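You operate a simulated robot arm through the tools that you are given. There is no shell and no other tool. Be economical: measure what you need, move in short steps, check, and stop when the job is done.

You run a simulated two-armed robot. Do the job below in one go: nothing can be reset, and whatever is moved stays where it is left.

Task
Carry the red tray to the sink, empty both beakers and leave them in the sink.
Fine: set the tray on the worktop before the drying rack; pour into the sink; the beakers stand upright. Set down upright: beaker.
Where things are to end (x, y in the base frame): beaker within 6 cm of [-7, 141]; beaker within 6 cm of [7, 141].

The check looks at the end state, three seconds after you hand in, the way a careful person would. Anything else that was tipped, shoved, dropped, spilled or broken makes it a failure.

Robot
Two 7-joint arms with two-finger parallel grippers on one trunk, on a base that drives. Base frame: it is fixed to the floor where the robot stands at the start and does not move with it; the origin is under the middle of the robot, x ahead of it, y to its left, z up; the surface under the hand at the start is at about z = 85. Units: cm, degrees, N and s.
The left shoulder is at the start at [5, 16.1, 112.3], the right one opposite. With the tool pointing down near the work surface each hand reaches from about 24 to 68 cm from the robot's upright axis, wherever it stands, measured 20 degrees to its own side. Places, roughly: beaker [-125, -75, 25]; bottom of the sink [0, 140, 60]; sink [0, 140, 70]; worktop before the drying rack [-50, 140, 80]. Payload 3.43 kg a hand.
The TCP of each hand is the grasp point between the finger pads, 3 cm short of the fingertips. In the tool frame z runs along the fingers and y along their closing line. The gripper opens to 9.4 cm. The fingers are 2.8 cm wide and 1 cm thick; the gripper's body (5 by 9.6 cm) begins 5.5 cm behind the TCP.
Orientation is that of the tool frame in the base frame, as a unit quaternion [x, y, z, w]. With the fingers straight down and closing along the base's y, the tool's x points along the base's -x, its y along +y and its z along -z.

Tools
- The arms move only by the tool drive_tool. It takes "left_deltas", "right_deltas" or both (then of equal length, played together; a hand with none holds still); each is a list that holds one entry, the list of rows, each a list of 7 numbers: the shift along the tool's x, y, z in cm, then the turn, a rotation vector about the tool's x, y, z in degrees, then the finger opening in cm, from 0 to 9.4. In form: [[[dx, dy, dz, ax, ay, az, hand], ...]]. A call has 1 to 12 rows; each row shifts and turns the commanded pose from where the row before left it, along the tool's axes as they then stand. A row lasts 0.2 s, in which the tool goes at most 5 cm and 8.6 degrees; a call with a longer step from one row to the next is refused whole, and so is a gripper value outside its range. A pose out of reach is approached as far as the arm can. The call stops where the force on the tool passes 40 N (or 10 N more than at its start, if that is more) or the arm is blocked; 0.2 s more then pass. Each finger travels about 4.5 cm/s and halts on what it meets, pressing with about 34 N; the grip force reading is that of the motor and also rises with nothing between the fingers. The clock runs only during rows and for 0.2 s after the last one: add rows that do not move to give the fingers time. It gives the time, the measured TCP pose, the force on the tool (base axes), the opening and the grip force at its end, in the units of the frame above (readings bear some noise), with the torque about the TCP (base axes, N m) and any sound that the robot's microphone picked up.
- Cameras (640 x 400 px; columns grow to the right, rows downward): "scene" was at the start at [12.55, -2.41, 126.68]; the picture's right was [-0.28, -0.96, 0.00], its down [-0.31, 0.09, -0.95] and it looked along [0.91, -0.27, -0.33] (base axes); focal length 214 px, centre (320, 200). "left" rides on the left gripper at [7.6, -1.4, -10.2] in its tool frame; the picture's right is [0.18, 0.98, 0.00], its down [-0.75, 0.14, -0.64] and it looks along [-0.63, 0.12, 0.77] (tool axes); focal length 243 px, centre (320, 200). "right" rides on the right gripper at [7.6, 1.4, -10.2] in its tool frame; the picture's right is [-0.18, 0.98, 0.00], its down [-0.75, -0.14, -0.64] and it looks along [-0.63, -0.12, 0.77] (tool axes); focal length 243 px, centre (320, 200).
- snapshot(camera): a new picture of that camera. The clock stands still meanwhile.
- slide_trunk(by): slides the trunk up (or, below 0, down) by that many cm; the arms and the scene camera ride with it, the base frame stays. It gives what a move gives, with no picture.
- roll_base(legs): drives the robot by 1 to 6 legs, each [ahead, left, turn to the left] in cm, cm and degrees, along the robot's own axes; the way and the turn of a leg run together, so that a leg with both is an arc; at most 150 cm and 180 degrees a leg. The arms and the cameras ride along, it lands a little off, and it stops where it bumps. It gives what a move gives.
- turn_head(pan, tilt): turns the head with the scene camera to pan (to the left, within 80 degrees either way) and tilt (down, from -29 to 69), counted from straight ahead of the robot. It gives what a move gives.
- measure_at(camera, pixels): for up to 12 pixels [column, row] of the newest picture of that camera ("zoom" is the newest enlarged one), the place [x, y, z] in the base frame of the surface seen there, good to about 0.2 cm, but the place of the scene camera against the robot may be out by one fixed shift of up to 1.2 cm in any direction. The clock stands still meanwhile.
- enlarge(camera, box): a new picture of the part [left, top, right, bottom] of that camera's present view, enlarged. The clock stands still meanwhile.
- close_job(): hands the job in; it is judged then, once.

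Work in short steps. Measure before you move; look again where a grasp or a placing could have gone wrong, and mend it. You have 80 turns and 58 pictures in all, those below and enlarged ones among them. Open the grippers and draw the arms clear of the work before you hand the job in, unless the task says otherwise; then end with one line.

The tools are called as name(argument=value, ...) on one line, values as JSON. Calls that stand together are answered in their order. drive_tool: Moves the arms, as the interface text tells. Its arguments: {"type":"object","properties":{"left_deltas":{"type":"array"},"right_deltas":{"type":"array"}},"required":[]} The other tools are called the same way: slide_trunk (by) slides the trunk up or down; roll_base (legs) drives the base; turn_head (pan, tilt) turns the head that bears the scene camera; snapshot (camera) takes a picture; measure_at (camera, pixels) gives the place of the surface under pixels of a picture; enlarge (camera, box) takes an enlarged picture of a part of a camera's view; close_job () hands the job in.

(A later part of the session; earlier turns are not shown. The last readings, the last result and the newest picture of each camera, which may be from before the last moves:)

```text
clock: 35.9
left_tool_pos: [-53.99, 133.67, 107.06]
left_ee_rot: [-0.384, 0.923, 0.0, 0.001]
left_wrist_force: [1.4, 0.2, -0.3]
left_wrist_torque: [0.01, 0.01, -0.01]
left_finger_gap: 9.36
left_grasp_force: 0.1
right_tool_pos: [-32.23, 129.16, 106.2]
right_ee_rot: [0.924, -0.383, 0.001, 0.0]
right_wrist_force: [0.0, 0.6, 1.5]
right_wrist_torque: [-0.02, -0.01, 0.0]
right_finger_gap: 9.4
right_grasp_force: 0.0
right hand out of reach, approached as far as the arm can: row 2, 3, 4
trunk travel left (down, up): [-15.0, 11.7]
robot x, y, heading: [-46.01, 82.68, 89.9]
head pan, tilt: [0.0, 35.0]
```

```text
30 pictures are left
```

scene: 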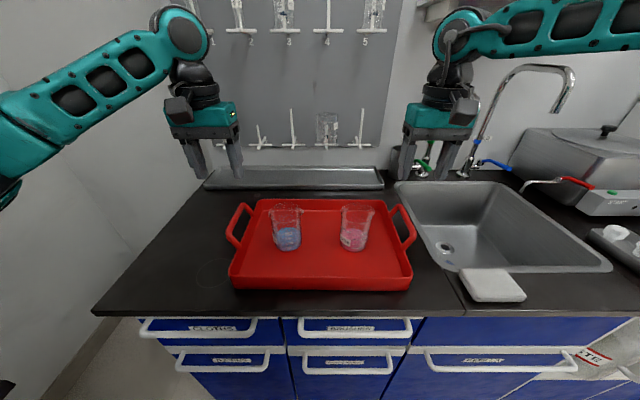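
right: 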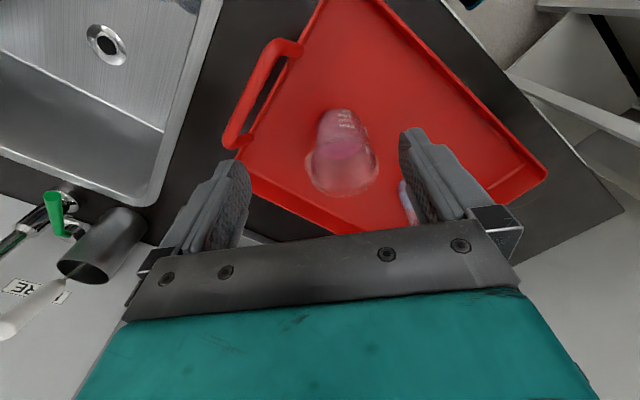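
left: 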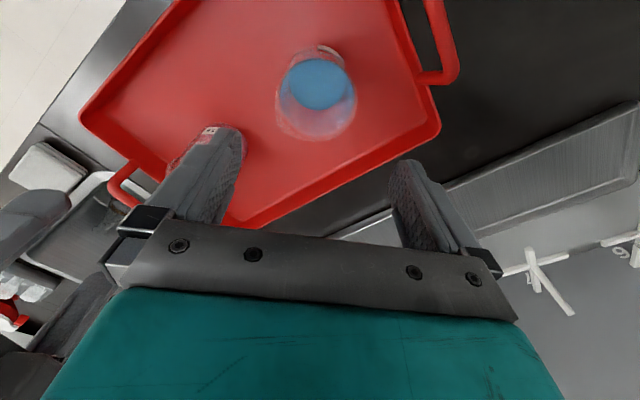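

Left is well placed; right stopped short at (-32.2,129.2). With the new yaw I try to bring it the rest of the way.

drive_tool(right_deltas=[[[-1.8, 0.35, 0, 0, 0, 0, 9.4], [-1.8, 0.35, 0, 0, 0, 0, 9.4], [-1.8, 0.35, 0, 0, 0, 0, 9.4], [-1.85, 0.33, 0, 0, 0, 0, 9.4], [0, 0, 0, 0, 0, 0, 9.4]]])

measure_at(camera="left", pixels=[[316, 85], [288, 70], [354, 90], [318, 138], [322, 48], [280, 100], [330, 52]])

enlarge(camera="left", box=[240, 20, 400, 160])

```text
clock: 37.1
left_tool_pos: [-53.92, 133.73, 107.08]
left_ee_rot: [-0.384, 0.923, 0.001, -0.001]
left_wrist_force: [-0.1, 0.2, 1.4]
left_wrist_torque: [-0.01, 0.02, -0.03]
left_finger_gap: 9.42
left_grasp_force: 0.1
right_tool_pos: [-32.11, 129.08, 106.32]
right_ee_rot: [0.924, -0.383, 0.0, -0.001]
right_wrist_force: [-0.1, -0.5, -0.1]
right_wrist_torque: [-0.02, -0.01, 0.01]
right_finger_gap: 9.4
right_grasp_force: 0.1
right hand out of reach, approached as far as the arm can: row 1, 2, 3, 4
trunk travel left (down, up): [-15.0, 11.7]
robot x, y, heading: [-46.22, 82.62, 90.1]
head pan, tilt: [0.0, 35.0]
```

```text
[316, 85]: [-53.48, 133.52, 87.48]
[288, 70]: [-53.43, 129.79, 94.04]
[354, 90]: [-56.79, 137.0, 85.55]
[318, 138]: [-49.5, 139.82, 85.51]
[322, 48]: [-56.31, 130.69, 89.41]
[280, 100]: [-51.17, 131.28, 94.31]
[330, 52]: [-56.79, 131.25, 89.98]
```

```text
2.86 times, centred on (320, 90) of left
```

zoom: 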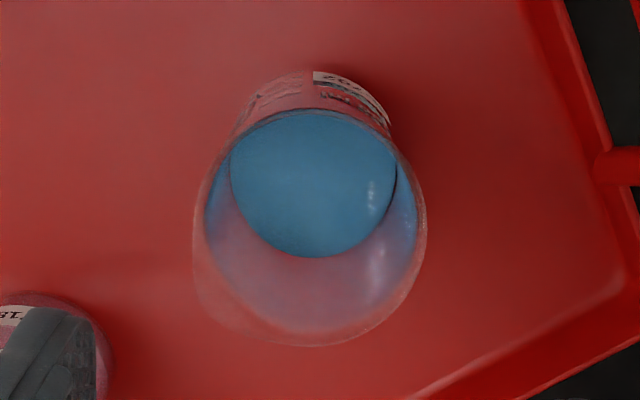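

The right arm can't reach inward, so I'll use the left hand for both beakers. The blue rim centre at left-view pixel (317,102) lies within 0.3 cm of the left tool axis; I nudge, descend to z≈90, and draw the right hand away.

drive_tool(left_deltas=[[[0.2, -0.2, 2.5, 0, 0, 0, 9.4], [0, 0, 3, 0, 0, 0, 9.4], [0, 0, 3, 0, 0, 0, 9.4], [0, 0, 3, 0, 0, 0, 9.4], [0, 0, 3, 0, 0, 0, 9.4], [0, 0, 2.6, 0, 0, 0, 9.4], [0, 0, 0, 0, 0, 0, 9.4]]], right_deltas=[[[2.5, 0, 0, 0, 0, 0, 6], [2.5, 0, 0, 0, 0, 0, 4], [2.5, 0, 0, 0, 0, 0, 2], [2.5, 0, 0, 0, 0, 0, 2], [2.5, 0, 0, 0, 0, 0, 2], [0, 0, 0, 0, 0, 0, 2], [0, 0, 0, 0, 0, 0, 2]]])

snapshot(camera="left")

enlarge(camera="scene", box=[200, 120, 440, 300])

```text
clock: 38.7
left_tool_pos: [-54.04, 133.3, 89.89]
left_ee_rot: [-0.384, 0.923, 0.001, 0.0]
left_wrist_force: [0.8, 0.0, 0.1]
left_wrist_torque: [-0.02, -0.01, 0.0]
left_finger_gap: 9.4
left_grasp_force: 0.0
right_tool_pos: [-23.45, 120.46, 106.5]
right_ee_rot: [0.924, -0.383, 0.0, 0.0]
right_wrist_force: [-0.3, -0.7, -0.3]
right_wrist_torque: [0.0, -0.01, 0.0]
right_finger_gap: 2.01
right_grasp_force: 0.0
trunk travel left (down, up): [-15.0, 11.7]
robot x, y, heading: [-45.94, 82.26, 90.0]
head pan, tilt: [0.0, 35.0]
```

```text
28 pictures are left
```

left: 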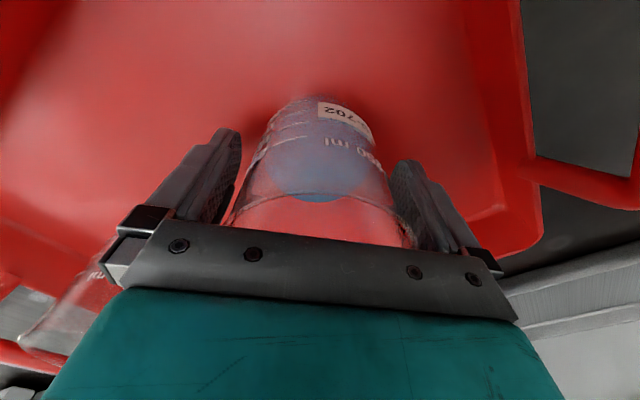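

```text
2.22 times, centred on (320, 210) of scene
```

zoom: 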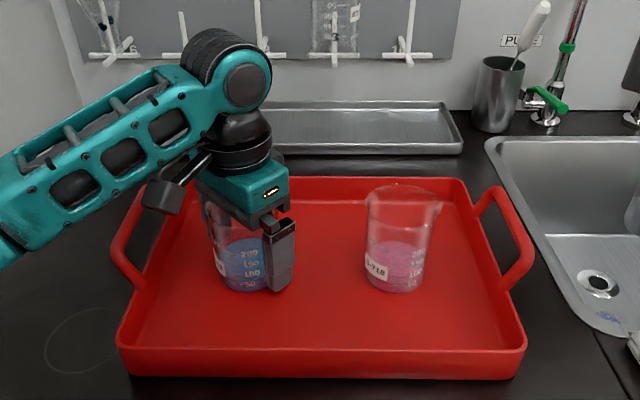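

The fingers straddle the blue beaker with no contact. I close and then lift 3 cm.

drive_tool(left_deltas=[[[0, 0, 0, 0, 0, 0, 7.5], [0, 0, 0, 0, 0, 0, 6], [0, 0, 0, 0, 0, 0, 5], [0, 0, 0, 0, 0, 0, 5], [0, 0, 0, 0, 0, 0, 5], [0, 0, -1, 0, 0, 0, 5], [0, 0, -2, 0, 0, 0, 5]]])

snapshot(camera="left")

```text
clock: 40.3
left_tool_pos: [-53.99, 133.29, 92.92]
left_ee_rot: [-0.383, 0.924, 0.0, 0.0]
left_wrist_force: [0.1, -0.2, -1.1]
left_wrist_torque: [0.0, 0.02, 0.0]
left_finger_gap: 6.86
left_grasp_force: 34.1
right_tool_pos: [-23.35, 120.4, 106.29]
right_ee_rot: [0.923, -0.384, 0.0, 0.0]
right_wrist_force: [-0.2, 0.1, 0.5]
right_wrist_torque: [-0.03, -0.02, -0.03]
right_finger_gap: 1.99
right_grasp_force: 0.1
trunk travel left (down, up): [-15.0, 11.7]
robot x, y, heading: [-46.29, 82.57, 90.1]
head pan, tilt: [0.0, 35.0]
```

```text
26 pictures are left
```

left: 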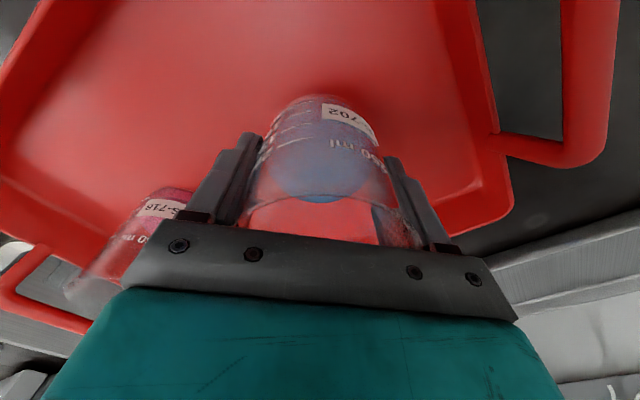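

The blue beaker is held (gap 6.86). I lift it to z≈108 and roll the base to the right by 54 cm towards the sink.

drive_tool(left_deltas=[[[0, 0, -3, 0, 0, 0, 5], [0, 0, -3, 0, 0, 0, 5], [0, 0, -3, 0, 0, 0, 5], [0, 0, -3, 0, 0, 0, 5], [0, 0, -3, 0, 0, 0, 5], [0, 0, 0, 0, 0, 0, 5]]], right_deltas=[[[2.5, 0, 0, 0, 0, 0, 2], [2.5, 0, 0, 0, 0, 0, 2], [0, 0, 0, 0, 0, 0, 2], [0, 0, 0, 0, 0, 0, 2], [0, 0, 0, 0, 0, 0, 2], [0, 0, 0, 0, 0, 0, 2]]])

roll_base(legs=[[0, -54, 0]])

snapshot(camera="scene")

```text
clock: 41.7
left_tool_pos: [-54.09, 133.31, 107.89]
left_ee_rot: [-0.384, 0.923, -0.001, -0.001]
left_wrist_force: [-0.8, 0.9, -0.7]
left_wrist_torque: [0.01, -0.04, 0.03]
left_finger_gap: 6.86
left_grasp_force: 34.0
right_tool_pos: [-19.96, 116.8, 106.41]
right_ee_rot: [0.923, -0.384, 0.0, 0.001]
right_wrist_force: [0.7, 0.3, 0.9]
right_wrist_torque: [0.02, 0.01, -0.01]
right_finger_gap: 2.01
right_grasp_force: 0.0
trunk travel left (down, up): [-15.0, 11.7]
robot x, y, heading: [-46.44, 82.11, 89.9]
head pan, tilt: [0.0, 35.0]
```

```text
clock: 46.9
left_tool_pos: [-0.19, 133.24, 108.09]
left_ee_rot: [-0.382, 0.924, 0.0, 0.001]
left_wrist_force: [0.1, -0.2, -1.2]
left_wrist_torque: [-0.03, 0.0, -0.03]
left_finger_gap: 6.86
left_grasp_force: 34.2
right_tool_pos: [33.99, 116.57, 106.27]
right_ee_rot: [0.923, -0.385, 0.0, 0.0]
right_wrist_force: [-0.5, -0.2, -0.3]
right_wrist_torque: [0.0, -0.01, 0.0]
right_finger_gap: 2.03
right_grasp_force: 0.1
trunk travel left (down, up): [-15.0, 11.7]
robot x, y, heading: [7.66, 82.6, 90.1]
head pan, tilt: [0.0, 35.0]
```

```text
25 pictures are left
```

scene: 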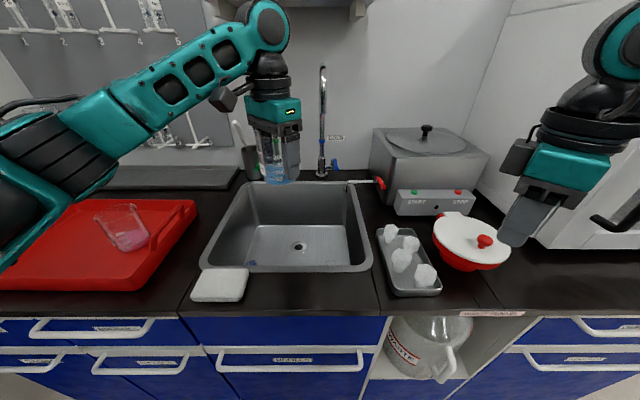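

The beaker is over the sink at (-0.2,133). I measure the faucet spouts around (323,70..130) and the sink features before tilting.

enlarge(camera="scene", box=[200, 40, 400, 290])

measure_at(camera="scene", pixels=[[323, 68], [323, 80], [322, 110], [321, 150], [323, 97], [335, 165], [365, 182], [300, 247], [252, 264], [330, 262], [240, 130], [262, 140]])

```text
1.60 times, centred on (300, 165) of scene
```

zoom: 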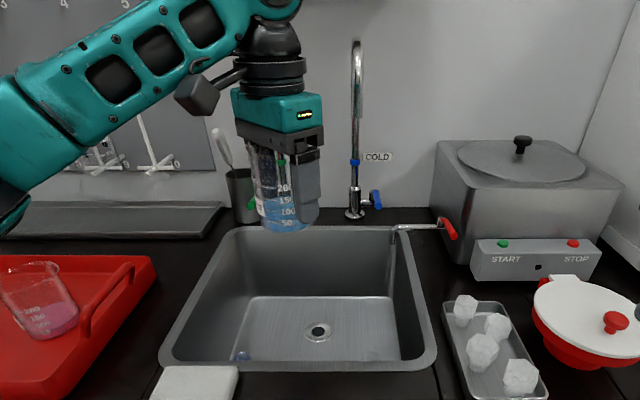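

```text
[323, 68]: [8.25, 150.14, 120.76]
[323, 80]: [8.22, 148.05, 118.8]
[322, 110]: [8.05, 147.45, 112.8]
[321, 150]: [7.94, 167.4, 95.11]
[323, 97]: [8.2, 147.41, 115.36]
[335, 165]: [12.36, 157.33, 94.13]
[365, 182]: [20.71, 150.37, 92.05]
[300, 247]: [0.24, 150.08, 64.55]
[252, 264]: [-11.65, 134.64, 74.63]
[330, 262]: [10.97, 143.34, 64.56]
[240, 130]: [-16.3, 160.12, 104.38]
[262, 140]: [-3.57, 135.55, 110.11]
```

The faucet spout tip hangs at (8.2,147.5,~111), so I pour at TCP (2,137.5,108). I move there and tilt the first 40° forward (mouth toward the sink's front middle), then check.

drive_tool(left_deltas=[[[-2.3, 0.72, 0, 0, 0, 0, 5], [-2.26, 0.73, 0, 0, 0, 0, 5], [0, 0, 0, 0, -5, 0, 5], [0, 0, 0, 0, -7, 0, 5], [0, 0, 0, 0, -7, 0, 5], [0, 0, 0, 0, -7, 0, 5], [0, 0, 0, 0, -7, 0, 5], [0, 0, 0, 0, -7, 0, 5], [0, 0, 0, 0, 0, 0, 5]]])

snapshot(camera="scene")

```text
clock: 48.9
left_tool_pos: [2.03, 137.5, 107.97]
left_ee_rot: [-0.36, 0.868, 0.131, 0.317]
left_wrist_force: [0.4, -0.4, -2.0]
left_wrist_torque: [0.0, -0.01, -0.01]
left_finger_gap: 6.85
left_grasp_force: 33.9
right_tool_pos: [33.82, 116.56, 106.46]
right_ee_rot: [0.923, -0.385, 0.0, 0.0]
right_wrist_force: [-0.6, 0.2, 0.0]
right_wrist_torque: [0.0, 0.03, 0.03]
right_finger_gap: 1.99
right_grasp_force: 0.1
trunk travel left (down, up): [-15.0, 11.7]
robot x, y, heading: [7.84, 82.81, 89.9]
head pan, tilt: [0.0, 35.0]
```

```text
23 pictures are left
```

scene: 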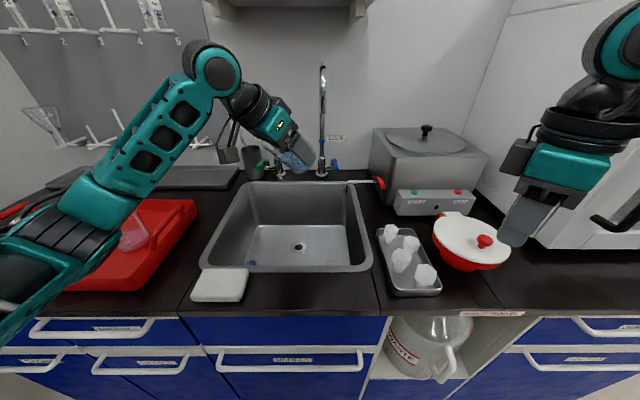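

Tilting goes well; the left forearm appears over the tray at (110,195). I measure its height to be sure it clears the pink beaker, before tilting further.

measure_at(camera="scene", pixels=[[110, 195], [100, 220], [50, 240], [150, 170], [213, 60], [135, 235], [297, 158]])

enlarge(camera="scene", box=[60, 30, 360, 280])

```text
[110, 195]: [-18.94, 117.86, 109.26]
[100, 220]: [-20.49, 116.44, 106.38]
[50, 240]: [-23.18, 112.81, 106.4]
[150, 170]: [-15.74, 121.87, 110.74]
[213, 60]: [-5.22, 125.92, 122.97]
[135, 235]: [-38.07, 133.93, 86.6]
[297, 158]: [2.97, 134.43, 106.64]
```

```text
1.60 times, centred on (210, 155) of scene
```

zoom: 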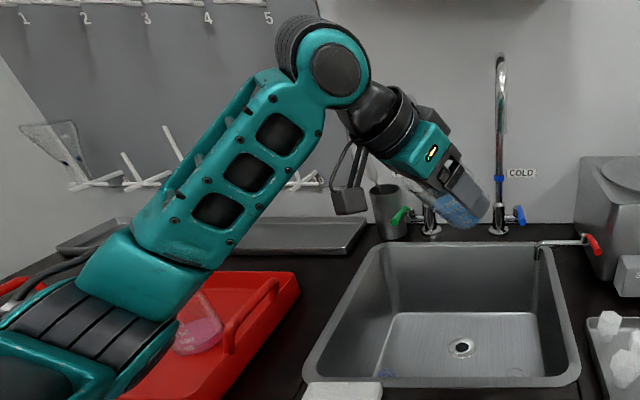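

Forearm is at z≈106 and well in front of the tray. I raise 5 cm for more clearance, then tilt slowly to about 84°.

drive_tool(left_deltas=[[[-1.6, 0, -1.9, 0, 0, 0, 5], [-1.6, 0, -1.9, 0, 0, 0, 5], [0, 0, 0, 0, -5, 0, 5], [0, 0, 0, 0, -5, 0, 5], [0, 0, 0, 0, -5, 0, 5], [0, 0, 0, 0, -5, 0, 5], [0, 0, 0, 0, -5, 0, 5], [0, 0, 0, 0, -5, 0, 5], [0, 0, 0, 0, -5, 0, 5], [0, 0, 0, 0, -5, 0, 5], [0, 0, 0, 0, -4, 0, 5], [0, 0, 0, 0, 0, 0, 5]]])

enlarge(camera="scene", box=[60, 30, 400, 290])

```text
clock: 51.5
left_tool_pos: [2.01, 137.48, 113.02]
left_ee_rot: [-0.284, 0.686, 0.256, 0.619]
left_wrist_force: [-0.2, -0.2, -1.9]
left_wrist_torque: [-0.02, 0.02, 0.01]
left_finger_gap: 6.84
left_grasp_force: 34.3
right_tool_pos: [33.85, 116.67, 106.36]
right_ee_rot: [0.923, -0.385, 0.0, 0.0]
right_wrist_force: [-0.4, 0.1, 0.6]
right_wrist_torque: [0.01, 0.02, 0.03]
right_finger_gap: 1.99
right_grasp_force: 0.1
trunk travel left (down, up): [-15.0, 11.7]
robot x, y, heading: [7.5, 82.25, 89.6]
head pan, tilt: [0.0, 35.0]
```

```text
1.54 times, centred on (230, 160) of scene
```

zoom: 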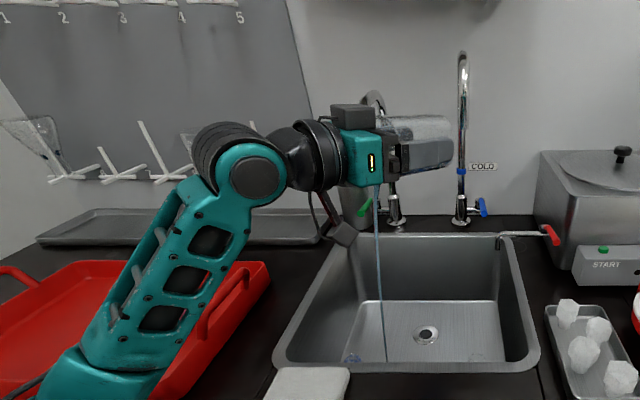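

A blue stream falls cleanly into the sink at zoom (380,300). I tilt on to about 115° and hold to drain.

drive_tool(left_deltas=[[[0, 0, 0, 0, -3, 0, 5], [0, 0, 0, 0, -4, 0, 5], [0, 0, 0, 0, -4, 0, 5], [0, 0, 0, 0, -4, 0, 5], [0, 0, 0, 0, -5, 0, 5], [0, 0, 0, 0, -5, 0, 5], [0, 0, 0, 0, -6, 0, 5], [0, 0, 0, 0, 0, 0, 5], [0, 0, 0, 0, 0, 0, 5], [0, 0, 0, 0, 0, 0, 5], [0, 0, 0, 0, 0, 0, 5], [0, 0, 0, 0, 0, 0, 5]]])

enlarge(camera="scene", box=[60, 30, 400, 290])

```text
clock: 54.1
left_tool_pos: [1.97, 137.55, 113.0]
left_ee_rot: [-0.206, 0.497, 0.322, 0.779]
left_wrist_force: [-0.1, 0.3, -1.0]
left_wrist_torque: [-0.01, -0.01, 0.0]
left_finger_gap: 6.86
left_grasp_force: 34.3
right_tool_pos: [33.91, 116.65, 106.23]
right_ee_rot: [0.923, -0.384, 0.0, 0.001]
right_wrist_force: [-0.7, 0.8, -0.2]
right_wrist_torque: [-0.05, -0.01, -0.01]
right_finger_gap: 2.01
right_grasp_force: 0.1
trunk travel left (down, up): [-15.0, 11.7]
robot x, y, heading: [7.21, 82.52, 89.8]
head pan, tilt: [0.0, 35.0]
```

```text
1.54 times, centred on (230, 160) of scene
```

zoom: 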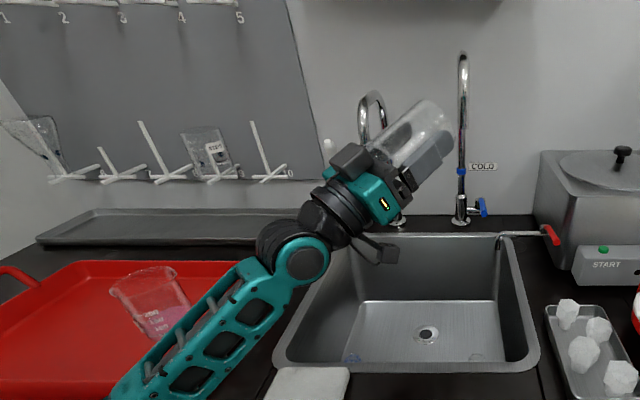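

The beaker is empty and clear. I turn it back upright.

drive_tool(left_deltas=[[[0, 0, 0, 0, 8, 0, 5], [0, 0, 0, 0, 8, 0, 5], [0, 0, 0, 0, 8, 0, 5], [0, 0, 0, 0, 8, 0, 5], [0, 0, 0, 0, 8, 0, 5], [0, 0, 0, 0, 8, 0, 5], [0, 0, 0, 0, 8, 0, 5], [0, 0, 0, 0, 8, 0, 5], [0, 0, 0, 0, 8, 0, 5], [0, 0, 0, 0, 8, 0, 5], [0, 0, 0, 0, 8, 0, 5], [0, 0, 0, 0, 8, 0, 5]]])

drive_tool(left_deltas=[[[0, 0, 0, 0, 8, 0, 5], [0, 0, 0, 0, 8, 0, 5], [0, 0, 0, 0, 3, 0, 5], [0, 0, 0, 0, 0, 0, 5]]])

```text
clock: 56.7
left_tool_pos: [2.03, 137.49, 112.93]
left_ee_rot: [-0.377, 0.912, 0.063, 0.152]
left_wrist_force: [0.5, 1.3, -0.6]
left_wrist_torque: [0.05, 0.03, -0.02]
left_finger_gap: 6.85
left_grasp_force: 34.0
right_tool_pos: [33.91, 116.72, 106.21]
right_ee_rot: [0.923, -0.384, 0.0, 0.0]
right_wrist_force: [-0.3, 0.4, 0.1]
right_wrist_torque: [0.02, 0.0, -0.01]
right_finger_gap: 2.02
right_grasp_force: 0.0
trunk travel left (down, up): [-15.0, 11.7]
robot x, y, heading: [7.5, 82.35, 89.9]
head pan, tilt: [0.0, 35.0]
```

```text
clock: 57.7
left_tool_pos: [2.08, 137.51, 112.93]
left_ee_rot: [-0.382, 0.924, 0.0, 0.001]
left_wrist_force: [-0.4, 0.0, -1.3]
left_wrist_torque: [0.01, 0.01, -0.03]
left_finger_gap: 6.85
left_grasp_force: 33.8
right_tool_pos: [33.92, 116.71, 106.22]
right_ee_rot: [0.923, -0.384, 0.0, 0.001]
right_wrist_force: [0.1, -0.3, -0.4]
right_wrist_torque: [-0.01, 0.01, 0.0]
right_finger_gap: 2.0
right_grasp_force: 0.1
trunk travel left (down, up): [-15.0, 11.7]
robot x, y, heading: [7.54, 82.32, 90.0]
head pan, tilt: [0.0, 35.0]
```

Upright again. I measure the green faucet's spout in the last zoom, at (372,95), (384,115), (362,125), before moving near it.

snapshot(camera="left")

measure_at(camera="zoom", pixels=[[372, 95], [384, 112], [384, 122], [362, 125], [362, 140], [366, 98]])

```text
19 pictures are left
```

left: 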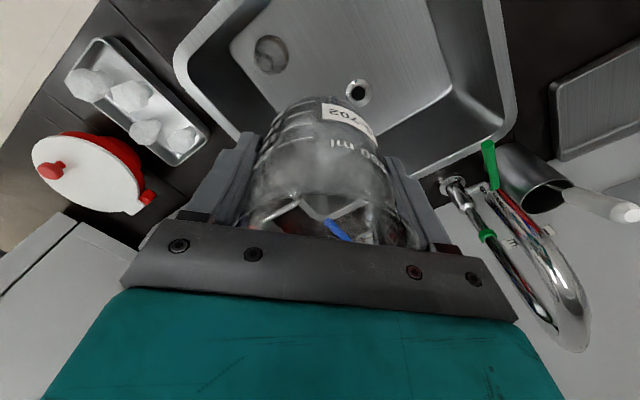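

```text
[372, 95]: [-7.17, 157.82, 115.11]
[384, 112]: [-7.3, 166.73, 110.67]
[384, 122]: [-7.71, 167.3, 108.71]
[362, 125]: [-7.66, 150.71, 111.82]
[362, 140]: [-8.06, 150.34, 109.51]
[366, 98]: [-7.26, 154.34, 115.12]
```

The green spout is at (-7.7,150.4), so y=140 leaves room. I move over (-6.5,140) and lower to about z 78.

drive_tool(left_deltas=[[[1.44, 2.62, 0, 0, 0, 0, 5], [1.44, 2.62, 0, 0, 0, 0, 5], [1.43, 2.61, 0, 0, 0, 0, 5], [0, 0, 4, 0, 0, 0, 5], [0, 0, 4, 0, 0, 0, 5], [0, 0, 4, 0, 0, 0, 5], [0, 0, 4, 0, 0, 0, 5], [0, 0, 4, 0, 0, 0, 5], [0, 0, 4, 0, 0, 0, 5], [0, 0, 4, 0, 0, 0, 5], [0, 0, 4, 0, 0, 0, 5], [0, 0, 3, 0, 0, 0, 5]]])

snapshot(camera="left")

snapshot(camera="scene")

```text
clock: 60.3
left_tool_pos: [-6.55, 140.02, 77.84]
left_ee_rot: [-0.382, 0.924, -0.001, 0.001]
left_wrist_force: [0.0, 0.7, -0.3]
left_wrist_torque: [0.01, 0.02, -0.05]
left_finger_gap: 6.85
left_grasp_force: 33.6
right_tool_pos: [33.86, 116.73, 106.41]
right_ee_rot: [0.923, -0.384, 0.001, 0.001]
right_wrist_force: [0.6, -1.4, 0.3]
right_wrist_torque: [0.0, 0.02, 0.03]
right_finger_gap: 2.01
right_grasp_force: 0.1
trunk travel left (down, up): [-15.0, 11.7]
robot x, y, heading: [7.8, 82.8, 89.7]
head pan, tilt: [0.0, 35.0]
```

```text
18 pictures are left
```

left: 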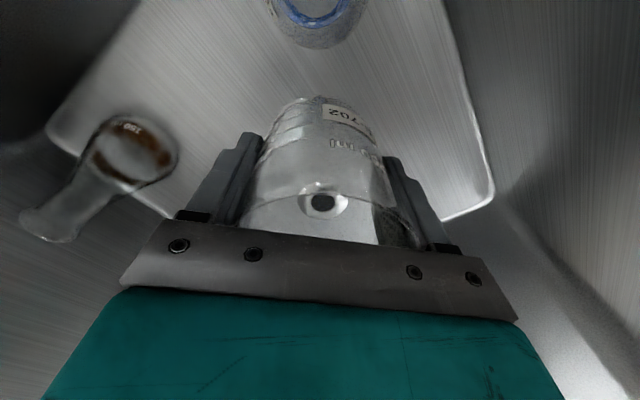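

```text
17 pictures are left
```

scene: 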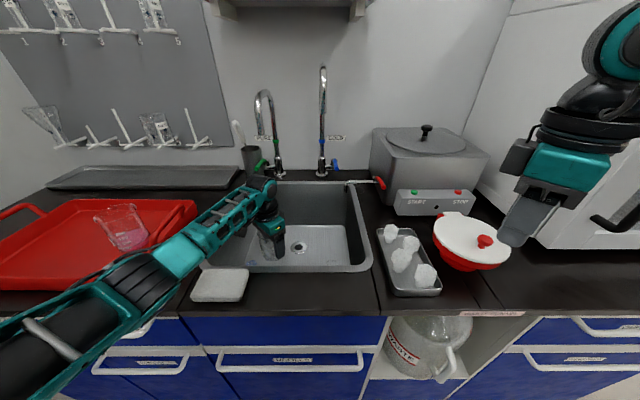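

The forearm now runs low over the sink's left-front rim. I measure its height there before going lower, plus the bottle near (310,10) in the left view and the flask.

measure_at(camera="scene", pixels=[[238, 228], [215, 245], [190, 255], [170, 290], [245, 185], [225, 205], [150, 265], [100, 320], [205, 268]])

measure_at(camera="left", pixels=[[310, 20], [310, 40], [100, 170], [60, 215], [150, 150], [322, 205], [440, 215]])

enlarge(camera="scene", box=[90, 160, 330, 310])

```text
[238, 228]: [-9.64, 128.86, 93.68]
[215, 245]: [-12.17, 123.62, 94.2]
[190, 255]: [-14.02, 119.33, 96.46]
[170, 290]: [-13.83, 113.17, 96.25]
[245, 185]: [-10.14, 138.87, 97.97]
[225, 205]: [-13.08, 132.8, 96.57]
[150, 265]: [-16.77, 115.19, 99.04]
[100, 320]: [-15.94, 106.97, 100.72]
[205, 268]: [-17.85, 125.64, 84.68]
```

```text
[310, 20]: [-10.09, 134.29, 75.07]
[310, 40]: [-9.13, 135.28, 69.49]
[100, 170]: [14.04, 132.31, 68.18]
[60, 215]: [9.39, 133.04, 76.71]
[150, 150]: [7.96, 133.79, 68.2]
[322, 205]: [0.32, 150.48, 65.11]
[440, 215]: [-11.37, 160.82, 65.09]
```

```text
2.67 times, centred on (210, 235) of scene
```

zoom: 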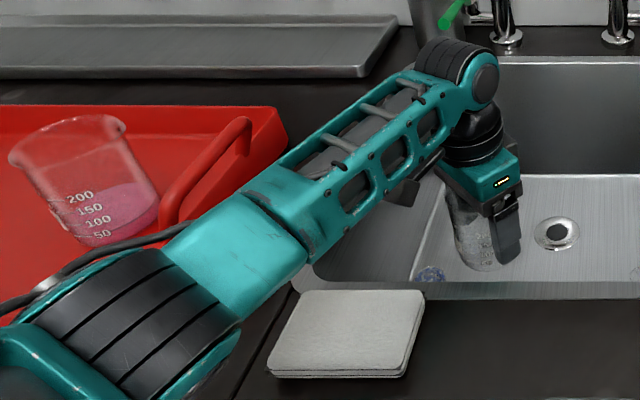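

The forearm would come close to the sponge if lowered further, so I raise the trunk 11 cm and then lower the hand from a higher shoulder, shifting to (-5.5,141.5) for distance to the bottle.

slide_trunk(by=11)

drive_tool(left_deltas=[[[-0.9, 0.18, 0, 0, 0, 0, 5], [-0.9, 0.18, 0, 0, 0, 0, 5], [0, 0, 3, 0, 0, 0, 5], [0, 0, 3, 0, 0, 0, 5], [0, 0, 3, 0, 0, 0, 5], [0, 0, 2.5, 0, 0, 0, 5], [0, 0, 2, 0, 0, 0, 5], [0, 0, 0, 0, 0, 0, 5]]])

enlarge(camera="scene", box=[90, 160, 370, 335])

```text
clock: 61.8
left_tool_pos: [-6.49, 140.05, 88.94]
left_ee_rot: [-0.382, 0.924, 0.0, 0.001]
left_wrist_force: [-0.5, -0.3, -1.1]
left_wrist_torque: [-0.03, -0.01, 0.02]
left_finger_gap: 6.85
left_grasp_force: 34.4
right_tool_pos: [33.92, 116.66, 117.23]
right_ee_rot: [0.923, -0.384, 0.0, 0.0]
right_wrist_force: [0.4, -0.3, 0.6]
right_wrist_torque: [-0.05, -0.01, 0.02]
right_finger_gap: 2.01
right_grasp_force: 0.1
trunk travel left (down, up): [-26.0, 0.7]
robot x, y, heading: [7.45, 82.67, 89.7]
head pan, tilt: [0.0, 35.0]
```

```text
clock: 63.6
left_tool_pos: [-5.69, 139.88, 76.81]
left_ee_rot: [-0.382, 0.924, 0.0, 0.0]
left_wrist_force: [0.5, -0.1, -1.9]
left_wrist_torque: [0.02, -0.01, -0.02]
left_finger_gap: 6.87
left_grasp_force: 33.9
left hand out of reach, approached as far as the arm can: row 6, 7
right_tool_pos: [33.9, 116.63, 117.34]
right_ee_rot: [0.923, -0.384, 0.0, 0.0]
right_wrist_force: [0.2, -0.6, -1.1]
right_wrist_torque: [0.02, 0.0, -0.03]
right_finger_gap: 2.0
right_grasp_force: 0.1
trunk travel left (down, up): [-26.0, 0.7]
robot x, y, heading: [7.72, 82.55, 89.8]
head pan, tilt: [0.0, 35.0]
```

```text
2.29 times, centred on (230, 248) of scene
```

zoom: 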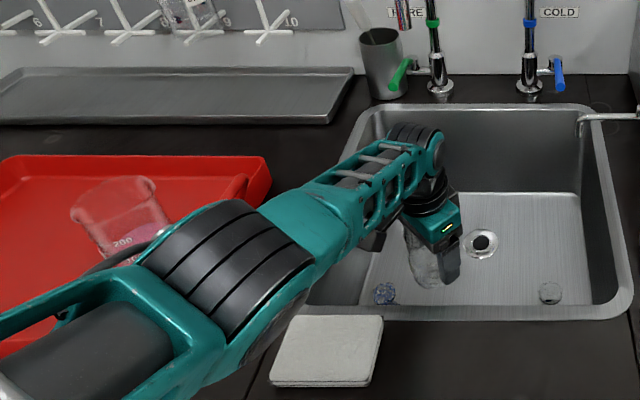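

The high shoulder limits reach, but the forearm is now steeper. I measure its height over the rim and sponge; then lowering the trunk would carry the whole arm down.

measure_at(camera="zoom", pixels=[[350, 235], [320, 265], [290, 310], [270, 340], [370, 240], [240, 380], [300, 225], [385, 290], [550, 292]])

```text
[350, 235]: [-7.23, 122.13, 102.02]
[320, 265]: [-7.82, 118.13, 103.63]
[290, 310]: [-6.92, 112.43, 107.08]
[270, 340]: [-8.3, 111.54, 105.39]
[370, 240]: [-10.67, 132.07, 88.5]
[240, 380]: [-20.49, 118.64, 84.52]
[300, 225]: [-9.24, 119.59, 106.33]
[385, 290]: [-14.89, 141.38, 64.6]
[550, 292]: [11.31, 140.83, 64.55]
```

Forearm clears by 15+ cm now. But the wrist camera would come over the bottle, so I yaw the hand back straight (45°) before lowering.

drive_tool(left_deltas=[[[0, 0, 0, 0, 0, -7.5, 5], [0, 0, 0, 0, 0, -7.5, 5], [0, 0, 0, 0, 0, -7.5, 5], [0, 0, 0, 0, 0, -7.5, 5], [0, 0, 0, 0, 0, -7.5, 5], [0, 0, 0, 0, 0, -7.5, 5], [0, 0, 0, 0, 0, 0, 5]]])

slide_trunk(by=-5)

snapshot(camera="left")

```text
clock: 65.2
left_tool_pos: [-5.56, 139.94, 76.8]
left_ee_rot: [-0.707, 0.707, -0.001, 0.001]
left_wrist_force: [-0.8, 0.5, -1.1]
left_wrist_torque: [0.02, 0.02, -0.03]
left_finger_gap: 6.84
left_grasp_force: 34.1
right_tool_pos: [33.83, 116.58, 117.43]
right_ee_rot: [0.923, -0.385, 0.001, -0.001]
right_wrist_force: [-0.6, -0.6, -0.3]
right_wrist_torque: [0.0, 0.04, -0.01]
right_finger_gap: 2.02
right_grasp_force: 0.1
trunk travel left (down, up): [-26.0, 0.7]
robot x, y, heading: [7.32, 82.5, 90.0]
head pan, tilt: [0.0, 35.0]
```

```text
clock: 66.1
left_tool_pos: [-5.7, 140.01, 71.73]
left_ee_rot: [-0.706, 0.708, 0.0, 0.001]
left_wrist_force: [0.2, -0.8, -0.7]
left_wrist_torque: [-0.02, 0.0, 0.02]
left_finger_gap: 6.83
left_grasp_force: 33.8
right_tool_pos: [33.83, 116.71, 112.37]
right_ee_rot: [0.924, -0.383, 0.001, 0.0]
right_wrist_force: [0.3, -0.2, -0.9]
right_wrist_torque: [-0.01, -0.02, 0.01]
right_finger_gap: 2.02
right_grasp_force: 0.2
trunk travel left (down, up): [-21.0, 5.7]
robot x, y, heading: [7.73, 82.37, 89.8]
head pan, tilt: [0.0, 35.0]
```

```text
14 pictures are left
```

left: 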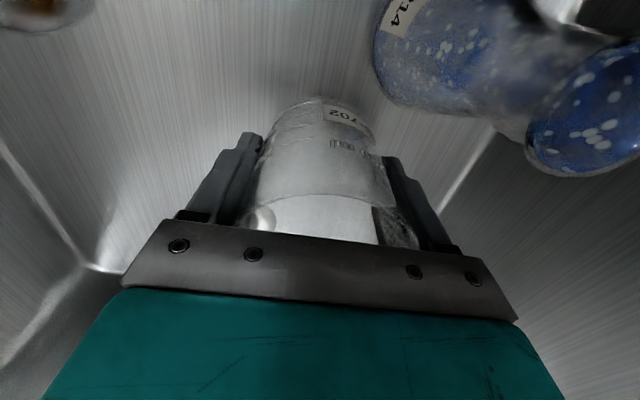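

The bottle shows at upper right, near the wrist camera. I measure its cap and the gap to the beaker before the last 2 cm.

measure_at(camera="left", pixels=[[590, 110], [540, 140], [610, 60], [400, 90], [420, 50], [530, 105], [320, 80], [255, 220]])

```text
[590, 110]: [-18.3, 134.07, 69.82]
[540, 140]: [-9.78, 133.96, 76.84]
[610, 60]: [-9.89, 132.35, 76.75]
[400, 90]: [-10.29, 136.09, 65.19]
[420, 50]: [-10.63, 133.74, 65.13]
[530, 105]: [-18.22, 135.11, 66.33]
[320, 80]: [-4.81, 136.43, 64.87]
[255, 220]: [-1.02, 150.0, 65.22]
```

The cap edge (x≈-9.8, top z 76.8) stays clear of the camera at x≈-4.3. I lower 2 cm more.

slide_trunk(by=-2)

```text
clock: 66.8
left_tool_pos: [-5.63, 139.93, 69.69]
left_ee_rot: [-0.707, 0.707, 0.0, 0.0]
left_wrist_force: [-0.1, 0.3, -0.6]
left_wrist_torque: [0.0, -0.01, 0.01]
left_finger_gap: 6.85
left_grasp_force: 34.0
right_tool_pos: [33.93, 116.71, 110.35]
right_ee_rot: [0.923, -0.385, 0.001, 0.0]
right_wrist_force: [0.3, 0.3, 0.6]
right_wrist_torque: [0.02, -0.02, 0.01]
right_finger_gap: 2.0
right_grasp_force: 0.2
trunk travel left (down, up): [-19.0, 7.7]
robot x, y, heading: [7.8, 82.81, 89.8]
head pan, tilt: [0.0, 35.0]
```

No contact yet (fz -0.6). I creep down 0.3 cm twice.

slide_trunk(by=-0.3)

slide_trunk(by=-0.2)

```text
clock: 67.3
left_tool_pos: [-5.75, 140.03, 69.54]
left_ee_rot: [-0.706, 0.708, 0.0, 0.0]
left_wrist_force: [0.6, -0.7, 5.9]
left_wrist_torque: [-0.11, 0.11, 0.01]
left_finger_gap: 6.84
left_grasp_force: 34.0
right_tool_pos: [33.84, 116.54, 110.22]
right_ee_rot: [0.923, -0.384, 0.0, 0.0]
right_wrist_force: [-0.2, -0.5, -0.6]
right_wrist_torque: [-0.04, 0.0, -0.01]
right_finger_gap: 2.0
right_grasp_force: 0.1
trunk travel left (down, up): [-18.7, 8.0]
robot x, y, heading: [7.9, 82.22, 89.8]
head pan, tilt: [0.0, 35.0]
```

```text
clock: 67.8
left_tool_pos: [-5.6, 139.87, 69.52]
left_ee_rot: [-0.707, 0.707, 0.002, 0.002]
left_wrist_force: [-2.1, -3.1, 19.4]
left_wrist_torque: [-0.48, 0.23, 0.04]
left_finger_gap: 6.88
left_grasp_force: 34.2
right_tool_pos: [33.78, 116.49, 109.95]
right_ee_rot: [0.923, -0.384, -0.001, 0.0]
right_wrist_force: [0.1, -0.1, -0.7]
right_wrist_torque: [0.03, -0.01, -0.03]
right_finger_gap: 1.99
right_grasp_force: 0.0
trunk travel left (down, up): [-18.5, 8.2]
robot x, y, heading: [7.83, 82.63, 90.0]
head pan, tilt: [0.0, 35.0]
```

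Contact made (fz 19 N). I ease up 0.2 cm, open, and check before lifting.

slide_trunk(by=0.2)

drive_tool(left_deltas=[[[0, 0, 0, 0, 0, 0, 7.3], [0, 0, 0, 0, 0, 0, 8.2], [0, 0, 0, 0, 0, 0, 9.2], [0, 0, 0, 0, 0, 0, 9.2], [0, 0, -2, 0, 0, 0, 9.2], [0, 0, -3, 0, 0, 0, 9.2], [0, 0, -3, 0, 0, 0, 9.2], [0, 0, -3, 0, 0, 0, 9.2]]])

snapshot(camera="left")

```text
clock: 68.3
left_tool_pos: [-5.57, 140.0, 69.56]
left_ee_rot: [-0.707, 0.707, 0.001, 0.001]
left_wrist_force: [-1.0, 3.4, 12.4]
left_wrist_torque: [-0.01, 0.16, -0.04]
left_finger_gap: 6.84
left_grasp_force: 34.1
right_tool_pos: [33.9, 116.47, 110.05]
right_ee_rot: [0.923, -0.385, 0.0, -0.001]
right_wrist_force: [0.3, -0.3, -0.1]
right_wrist_torque: [-0.02, 0.0, -0.01]
right_finger_gap: 1.99
right_grasp_force: 0.0
trunk travel left (down, up): [-18.7, 8.0]
robot x, y, heading: [7.67, 82.6, 89.7]
head pan, tilt: [0.0, 35.0]
```

```text
clock: 70.1
left_tool_pos: [-5.61, 139.87, 80.53]
left_ee_rot: [-0.707, 0.707, 0.0, 0.0]
left_wrist_force: [0.5, 0.2, -0.2]
left_wrist_torque: [-0.03, 0.0, 0.03]
left_finger_gap: 9.18
left_grasp_force: 0.2
right_tool_pos: [33.94, 116.76, 110.07]
right_ee_rot: [0.923, -0.385, -0.001, 0.001]
right_wrist_force: [-0.5, 0.5, 0.7]
right_wrist_torque: [0.02, 0.01, -0.01]
right_finger_gap: 2.0
right_grasp_force: 0.2
trunk travel left (down, up): [-18.7, 8.0]
robot x, y, heading: [7.41, 82.69, 90.0]
head pan, tilt: [0.0, 35.0]
```

```text
13 pictures are left
```

left: 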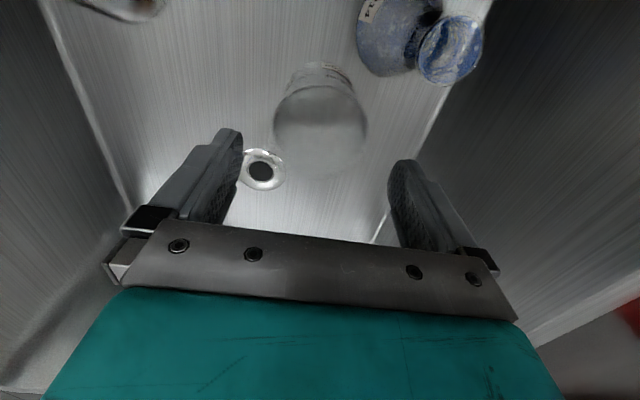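

The first beaker stands upright at about (-5.6,140). I raise the hand, draw it back to y≈133.4, yaw 45° again, and roll left over the pink beaker.

drive_tool(left_deltas=[[[0, 0, -4.5, 0, 0, 0, 9.4], [0, 0, -4.5, 0, 0, 0, 9.4], [0, 0, -4.5, 0, 0, 0, 9.4], [1, 0, -4.5, 0, 0, 0, 9.4], [2.7, 0, -4, 0, 0, 0, 9.4], [2.8, 0, -4, 0, 0, 7.5, 9.4], [0, 0, 0, 0, 0, 7.5, 9.4], [0, 0, 0, 0, 0, 7.5, 9.4], [0, 0, 0, 0, 0, 7.5, 9.4], [0, 0, 0, 0, 0, 7.5, 9.4], [0, 0, 0, 0, 0, 7.5, 9.4], [0, 0, 0, 0, 0, 0, 9.4]]])

roll_base(legs=[[0, 32.7, 0]])

snapshot(camera="left")

```text
clock: 72.7
left_tool_pos: [-5.61, 133.44, 106.46]
left_ee_rot: [-0.381, 0.925, 0.0, 0.0]
left_wrist_force: [1.1, 0.8, 0.0]
left_wrist_torque: [0.01, 0.0, 0.0]
left_finger_gap: 9.4
left_grasp_force: 0.0
right_tool_pos: [33.96, 116.81, 110.02]
right_ee_rot: [0.923, -0.385, 0.0, 0.0]
right_wrist_force: [0.3, -0.1, 1.2]
right_wrist_torque: [0.0, -0.04, 0.0]
right_finger_gap: 2.0
right_grasp_force: 0.2
trunk travel left (down, up): [-18.7, 8.0]
robot x, y, heading: [7.81, 82.25, 89.8]
head pan, tilt: [0.0, 35.0]
```

```text
clock: 76.2
left_tool_pos: [-38.42, 133.47, 106.53]
left_ee_rot: [-0.383, 0.924, -0.001, -0.001]
left_wrist_force: [-0.5, 0.2, -0.5]
left_wrist_torque: [0.01, 0.02, 0.01]
left_finger_gap: 9.38
left_grasp_force: 0.0
right_tool_pos: [1.19, 116.79, 110.06]
right_ee_rot: [0.923, -0.384, 0.0, 0.0]
right_wrist_force: [0.3, -0.2, -0.8]
right_wrist_torque: [0.01, -0.03, 0.0]
right_finger_gap: 2.0
right_grasp_force: 0.0
trunk travel left (down, up): [-18.7, 8.0]
robot x, y, heading: [-25.12, 82.48, 90.2]
head pan, tilt: [0.0, 35.0]
```

```text
12 pictures are left
```

left: 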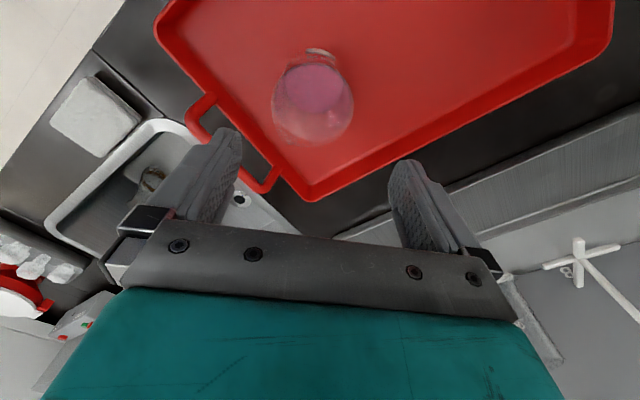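

I enlarge to locate the pink rim centre exactly.

enlarge(camera="left", box=[232, 30, 392, 160])

```text
3.08 times, centred on (312, 95) of left
```

zoom: 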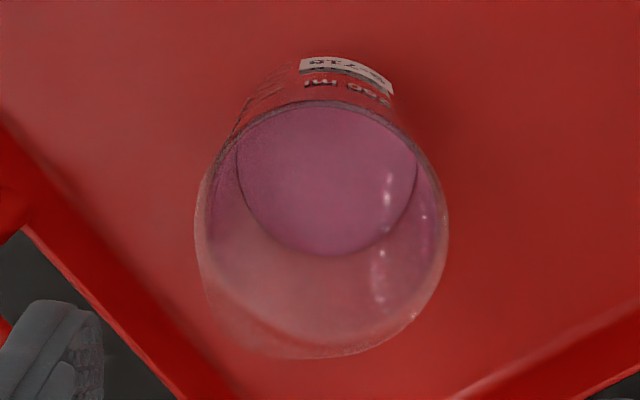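

Rim centre is at about pixel (314,103), i.e. offset (0.24,-0.5) in tool x,y. I correct, descend to z≈89.9 and close, then lift 2 cm.

drive_tool(left_deltas=[[[0.24, -0.5, 2, 0, 0, 0, 9.4], [0, 0, 3, 0, 0, 0, 9.4], [0, 0, 3, 0, 0, 0, 9.4], [0, 0, 3, 0, 0, 0, 9.4], [0, 0, 3, 0, 0, 0, 9.4], [0, 0, 2.6, 0, 0, 0, 9.4], [0, 0, 0, 0, 0, 0, 9.4]]])

drive_tool(left_deltas=[[[0, 0, 0, 0, 0, 0, 7.5], [0, 0, 0, 0, 0, 0, 6], [0, 0, 0, 0, 0, 0, 5], [0, 0, 0, 0, 0, 0, 5], [0, 0, 0, 0, 0, 0, 5], [0, 0, -1, 0, 0, 0, 5], [0, 0, -2, 0, 0, 0, 5], [0, 0, 0, 0, 0, 0, 5]]])

snapshot(camera="left")

```text
clock: 77.8
left_tool_pos: [-38.23, 132.93, 89.92]
left_ee_rot: [-0.384, 0.924, 0.0, 0.0]
left_wrist_force: [-0.6, -0.7, 0.2]
left_wrist_torque: [0.0, -0.01, -0.02]
left_finger_gap: 9.42
left_grasp_force: 0.0
right_tool_pos: [1.31, 116.7, 109.99]
right_ee_rot: [0.924, -0.383, 0.0, 0.0]
right_wrist_force: [0.0, -0.4, 0.5]
right_wrist_torque: [-0.01, -0.01, 0.02]
right_finger_gap: 2.02
right_grasp_force: 0.1
trunk travel left (down, up): [-18.7, 8.0]
robot x, y, heading: [-24.8, 82.24, 90.3]
head pan, tilt: [0.0, 35.0]
```

```text
clock: 79.5
left_tool_pos: [-38.15, 133.0, 92.91]
left_ee_rot: [-0.384, 0.924, 0.0, 0.001]
left_wrist_force: [-0.2, -0.3, -2.0]
left_wrist_torque: [0.0, -0.02, 0.0]
left_finger_gap: 6.93
left_grasp_force: 33.7
right_tool_pos: [1.17, 116.73, 110.02]
right_ee_rot: [0.924, -0.384, -0.001, 0.0]
right_wrist_force: [-0.6, 0.5, 1.0]
right_wrist_torque: [-0.03, 0.02, -0.01]
right_finger_gap: 1.99
right_grasp_force: 0.0
trunk travel left (down, up): [-18.7, 8.0]
robot x, y, heading: [-24.81, 82.73, 89.9]
head pan, tilt: [0.0, 35.0]
```

```text
10 pictures are left
```

left: 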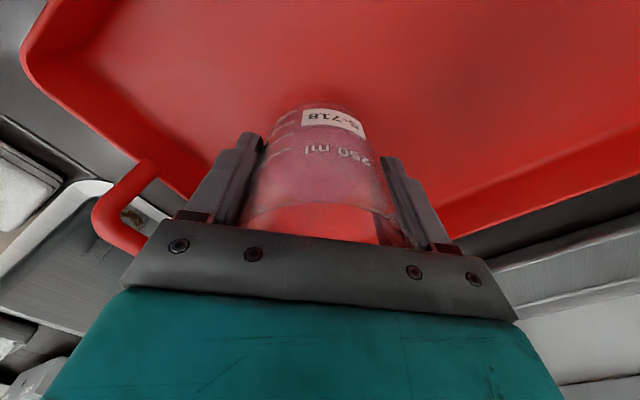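

Held (gap 6.93, ~2 N). I lift to z≈108 and roll back right 32.7 cm.

drive_tool(left_deltas=[[[0, 0, -3, 0, 0, 0, 5], [0, 0, -3, 0, 0, 0, 5], [0, 0, -3, 0, 0, 0, 5], [0, 0, -3, 0, 0, 0, 5], [0, 0, -3, 0, 0, 0, 5], [0, 0, 0, 0, 0, 0, 5]]])

roll_base(legs=[[0, -32.7, 0]])

```text
clock: 81.0
left_tool_pos: [-38.12, 132.91, 107.9]
left_ee_rot: [-0.383, 0.924, 0.0, 0.001]
left_wrist_force: [-0.3, 0.1, -1.4]
left_wrist_torque: [0.0, 0.01, -0.04]
left_finger_gap: 6.92
left_grasp_force: 34.1
right_tool_pos: [1.29, 116.77, 110.04]
right_ee_rot: [0.924, -0.383, 0.001, 0.0]
right_wrist_force: [0.2, 0.4, 0.2]
right_wrist_torque: [-0.01, -0.02, -0.01]
right_finger_gap: 2.01
right_grasp_force: 0.0
trunk travel left (down, up): [-18.7, 8.0]
robot x, y, heading: [-25.15, 82.39, 90.1]
head pan, tilt: [0.0, 35.0]
```

```text
clock: 84.4
left_tool_pos: [-5.62, 132.73, 107.76]
left_ee_rot: [-0.385, 0.923, 0.0, 0.0]
left_wrist_force: [-0.1, -1.5, -1.0]
left_wrist_torque: [-0.01, -0.01, 0.01]
left_finger_gap: 6.92
left_grasp_force: 34.3
right_tool_pos: [33.72, 116.93, 109.98]
right_ee_rot: [0.924, -0.383, 0.001, 0.0]
right_wrist_force: [-0.4, 0.4, 0.7]
right_wrist_torque: [0.0, -0.01, -0.01]
right_finger_gap: 2.01
right_grasp_force: 0.1
trunk travel left (down, up): [-18.7, 8.0]
robot x, y, heading: [7.51, 82.51, 90.2]
head pan, tilt: [0.0, 35.0]
```

I move to (6,137.5,112) — keeping the stream away from the standing beaker, bottle and flask — and tilt the first 45°.

drive_tool(left_deltas=[[[-2.9, -1.2, -1, 0, 0, 0, 5], [-2.9, -1.2, -1, 0, 0, 0, 5], [-2.9, -1.2, -1, 0, 0, 0, 5], [-2.9, -1.2, -1, 0, 0, 0, 5], [0, 0, 0, 0, -5, 0, 5], [0, 0, 0, 0, -7, 0, 5], [0, 0, 0, 0, -7, 0, 5], [0, 0, 0, 0, -7, 0, 5], [0, 0, 0, 0, -7, 0, 5], [0, 0, 0, 0, -7, 0, 5], [0, 0, 0, 0, 0, 0, 5]]])

enlarge(camera="scene", box=[60, 40, 400, 320])

```text
clock: 86.8
left_tool_pos: [5.82, 137.77, 111.76]
left_ee_rot: [-0.361, 0.867, 0.132, 0.317]
left_wrist_force: [0.0, -0.5, -1.5]
left_wrist_torque: [0.01, -0.01, 0.04]
left_finger_gap: 6.92
left_grasp_force: 34.6
right_tool_pos: [33.76, 116.92, 109.97]
right_ee_rot: [0.924, -0.382, 0.0, 0.0]
right_wrist_force: [0.0, 0.1, -0.2]
right_wrist_torque: [0.03, -0.04, 0.01]
right_finger_gap: 1.96
right_grasp_force: 0.1
trunk travel left (down, up): [-18.7, 8.0]
robot x, y, heading: [7.04, 82.64, 90.0]
head pan, tilt: [0.0, 35.0]
```

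```text
1.43 times, centred on (230, 180) of scene
```

zoom: 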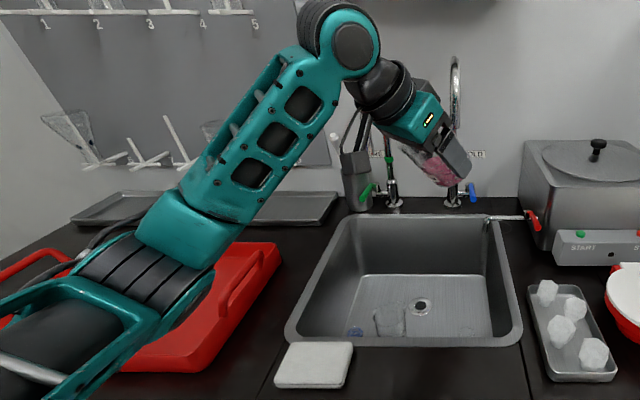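

All clear. I tilt slowly to about 80°.

drive_tool(left_deltas=[[[0, 0, 0, 0, -5, 0, 5], [0, 0, 0, 0, -5, 0, 5], [0, 0, 0, 0, -5, 0, 5], [0, 0, 0, 0, -5, 0, 5], [0, 0, 0, 0, -5, 0, 5], [0, 0, 0, 0, -5, 0, 5], [0, 0, 0, 0, -5, 0, 5], [0, 0, 0, 0, -4, 0, 5], [0, 0, 0, 0, 0, 0, 5]]])

enlarge(camera="scene", box=[60, 40, 400, 320])

```text
clock: 88.8
left_tool_pos: [5.94, 137.73, 111.88]
left_ee_rot: [-0.296, 0.712, 0.245, 0.588]
left_wrist_force: [-0.5, 0.4, -0.9]
left_wrist_torque: [-0.03, 0.02, -0.03]
left_finger_gap: 6.92
left_grasp_force: 33.9
right_tool_pos: [33.78, 116.94, 110.06]
right_ee_rot: [0.924, -0.382, 0.001, 0.0]
right_wrist_force: [0.1, 0.6, 0.2]
right_wrist_torque: [-0.01, 0.01, -0.04]
right_finger_gap: 2.01
right_grasp_force: 0.1
trunk travel left (down, up): [-18.7, 8.0]
robot x, y, heading: [7.87, 82.58, 90.2]
head pan, tilt: [0.0, 35.0]
```

```text
1.43 times, centred on (230, 180) of scene
```

zoom: 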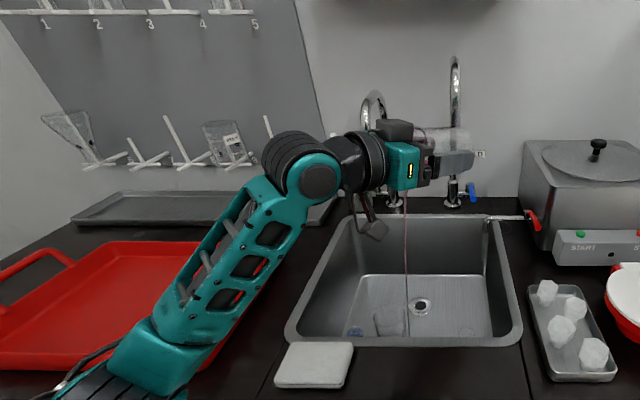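

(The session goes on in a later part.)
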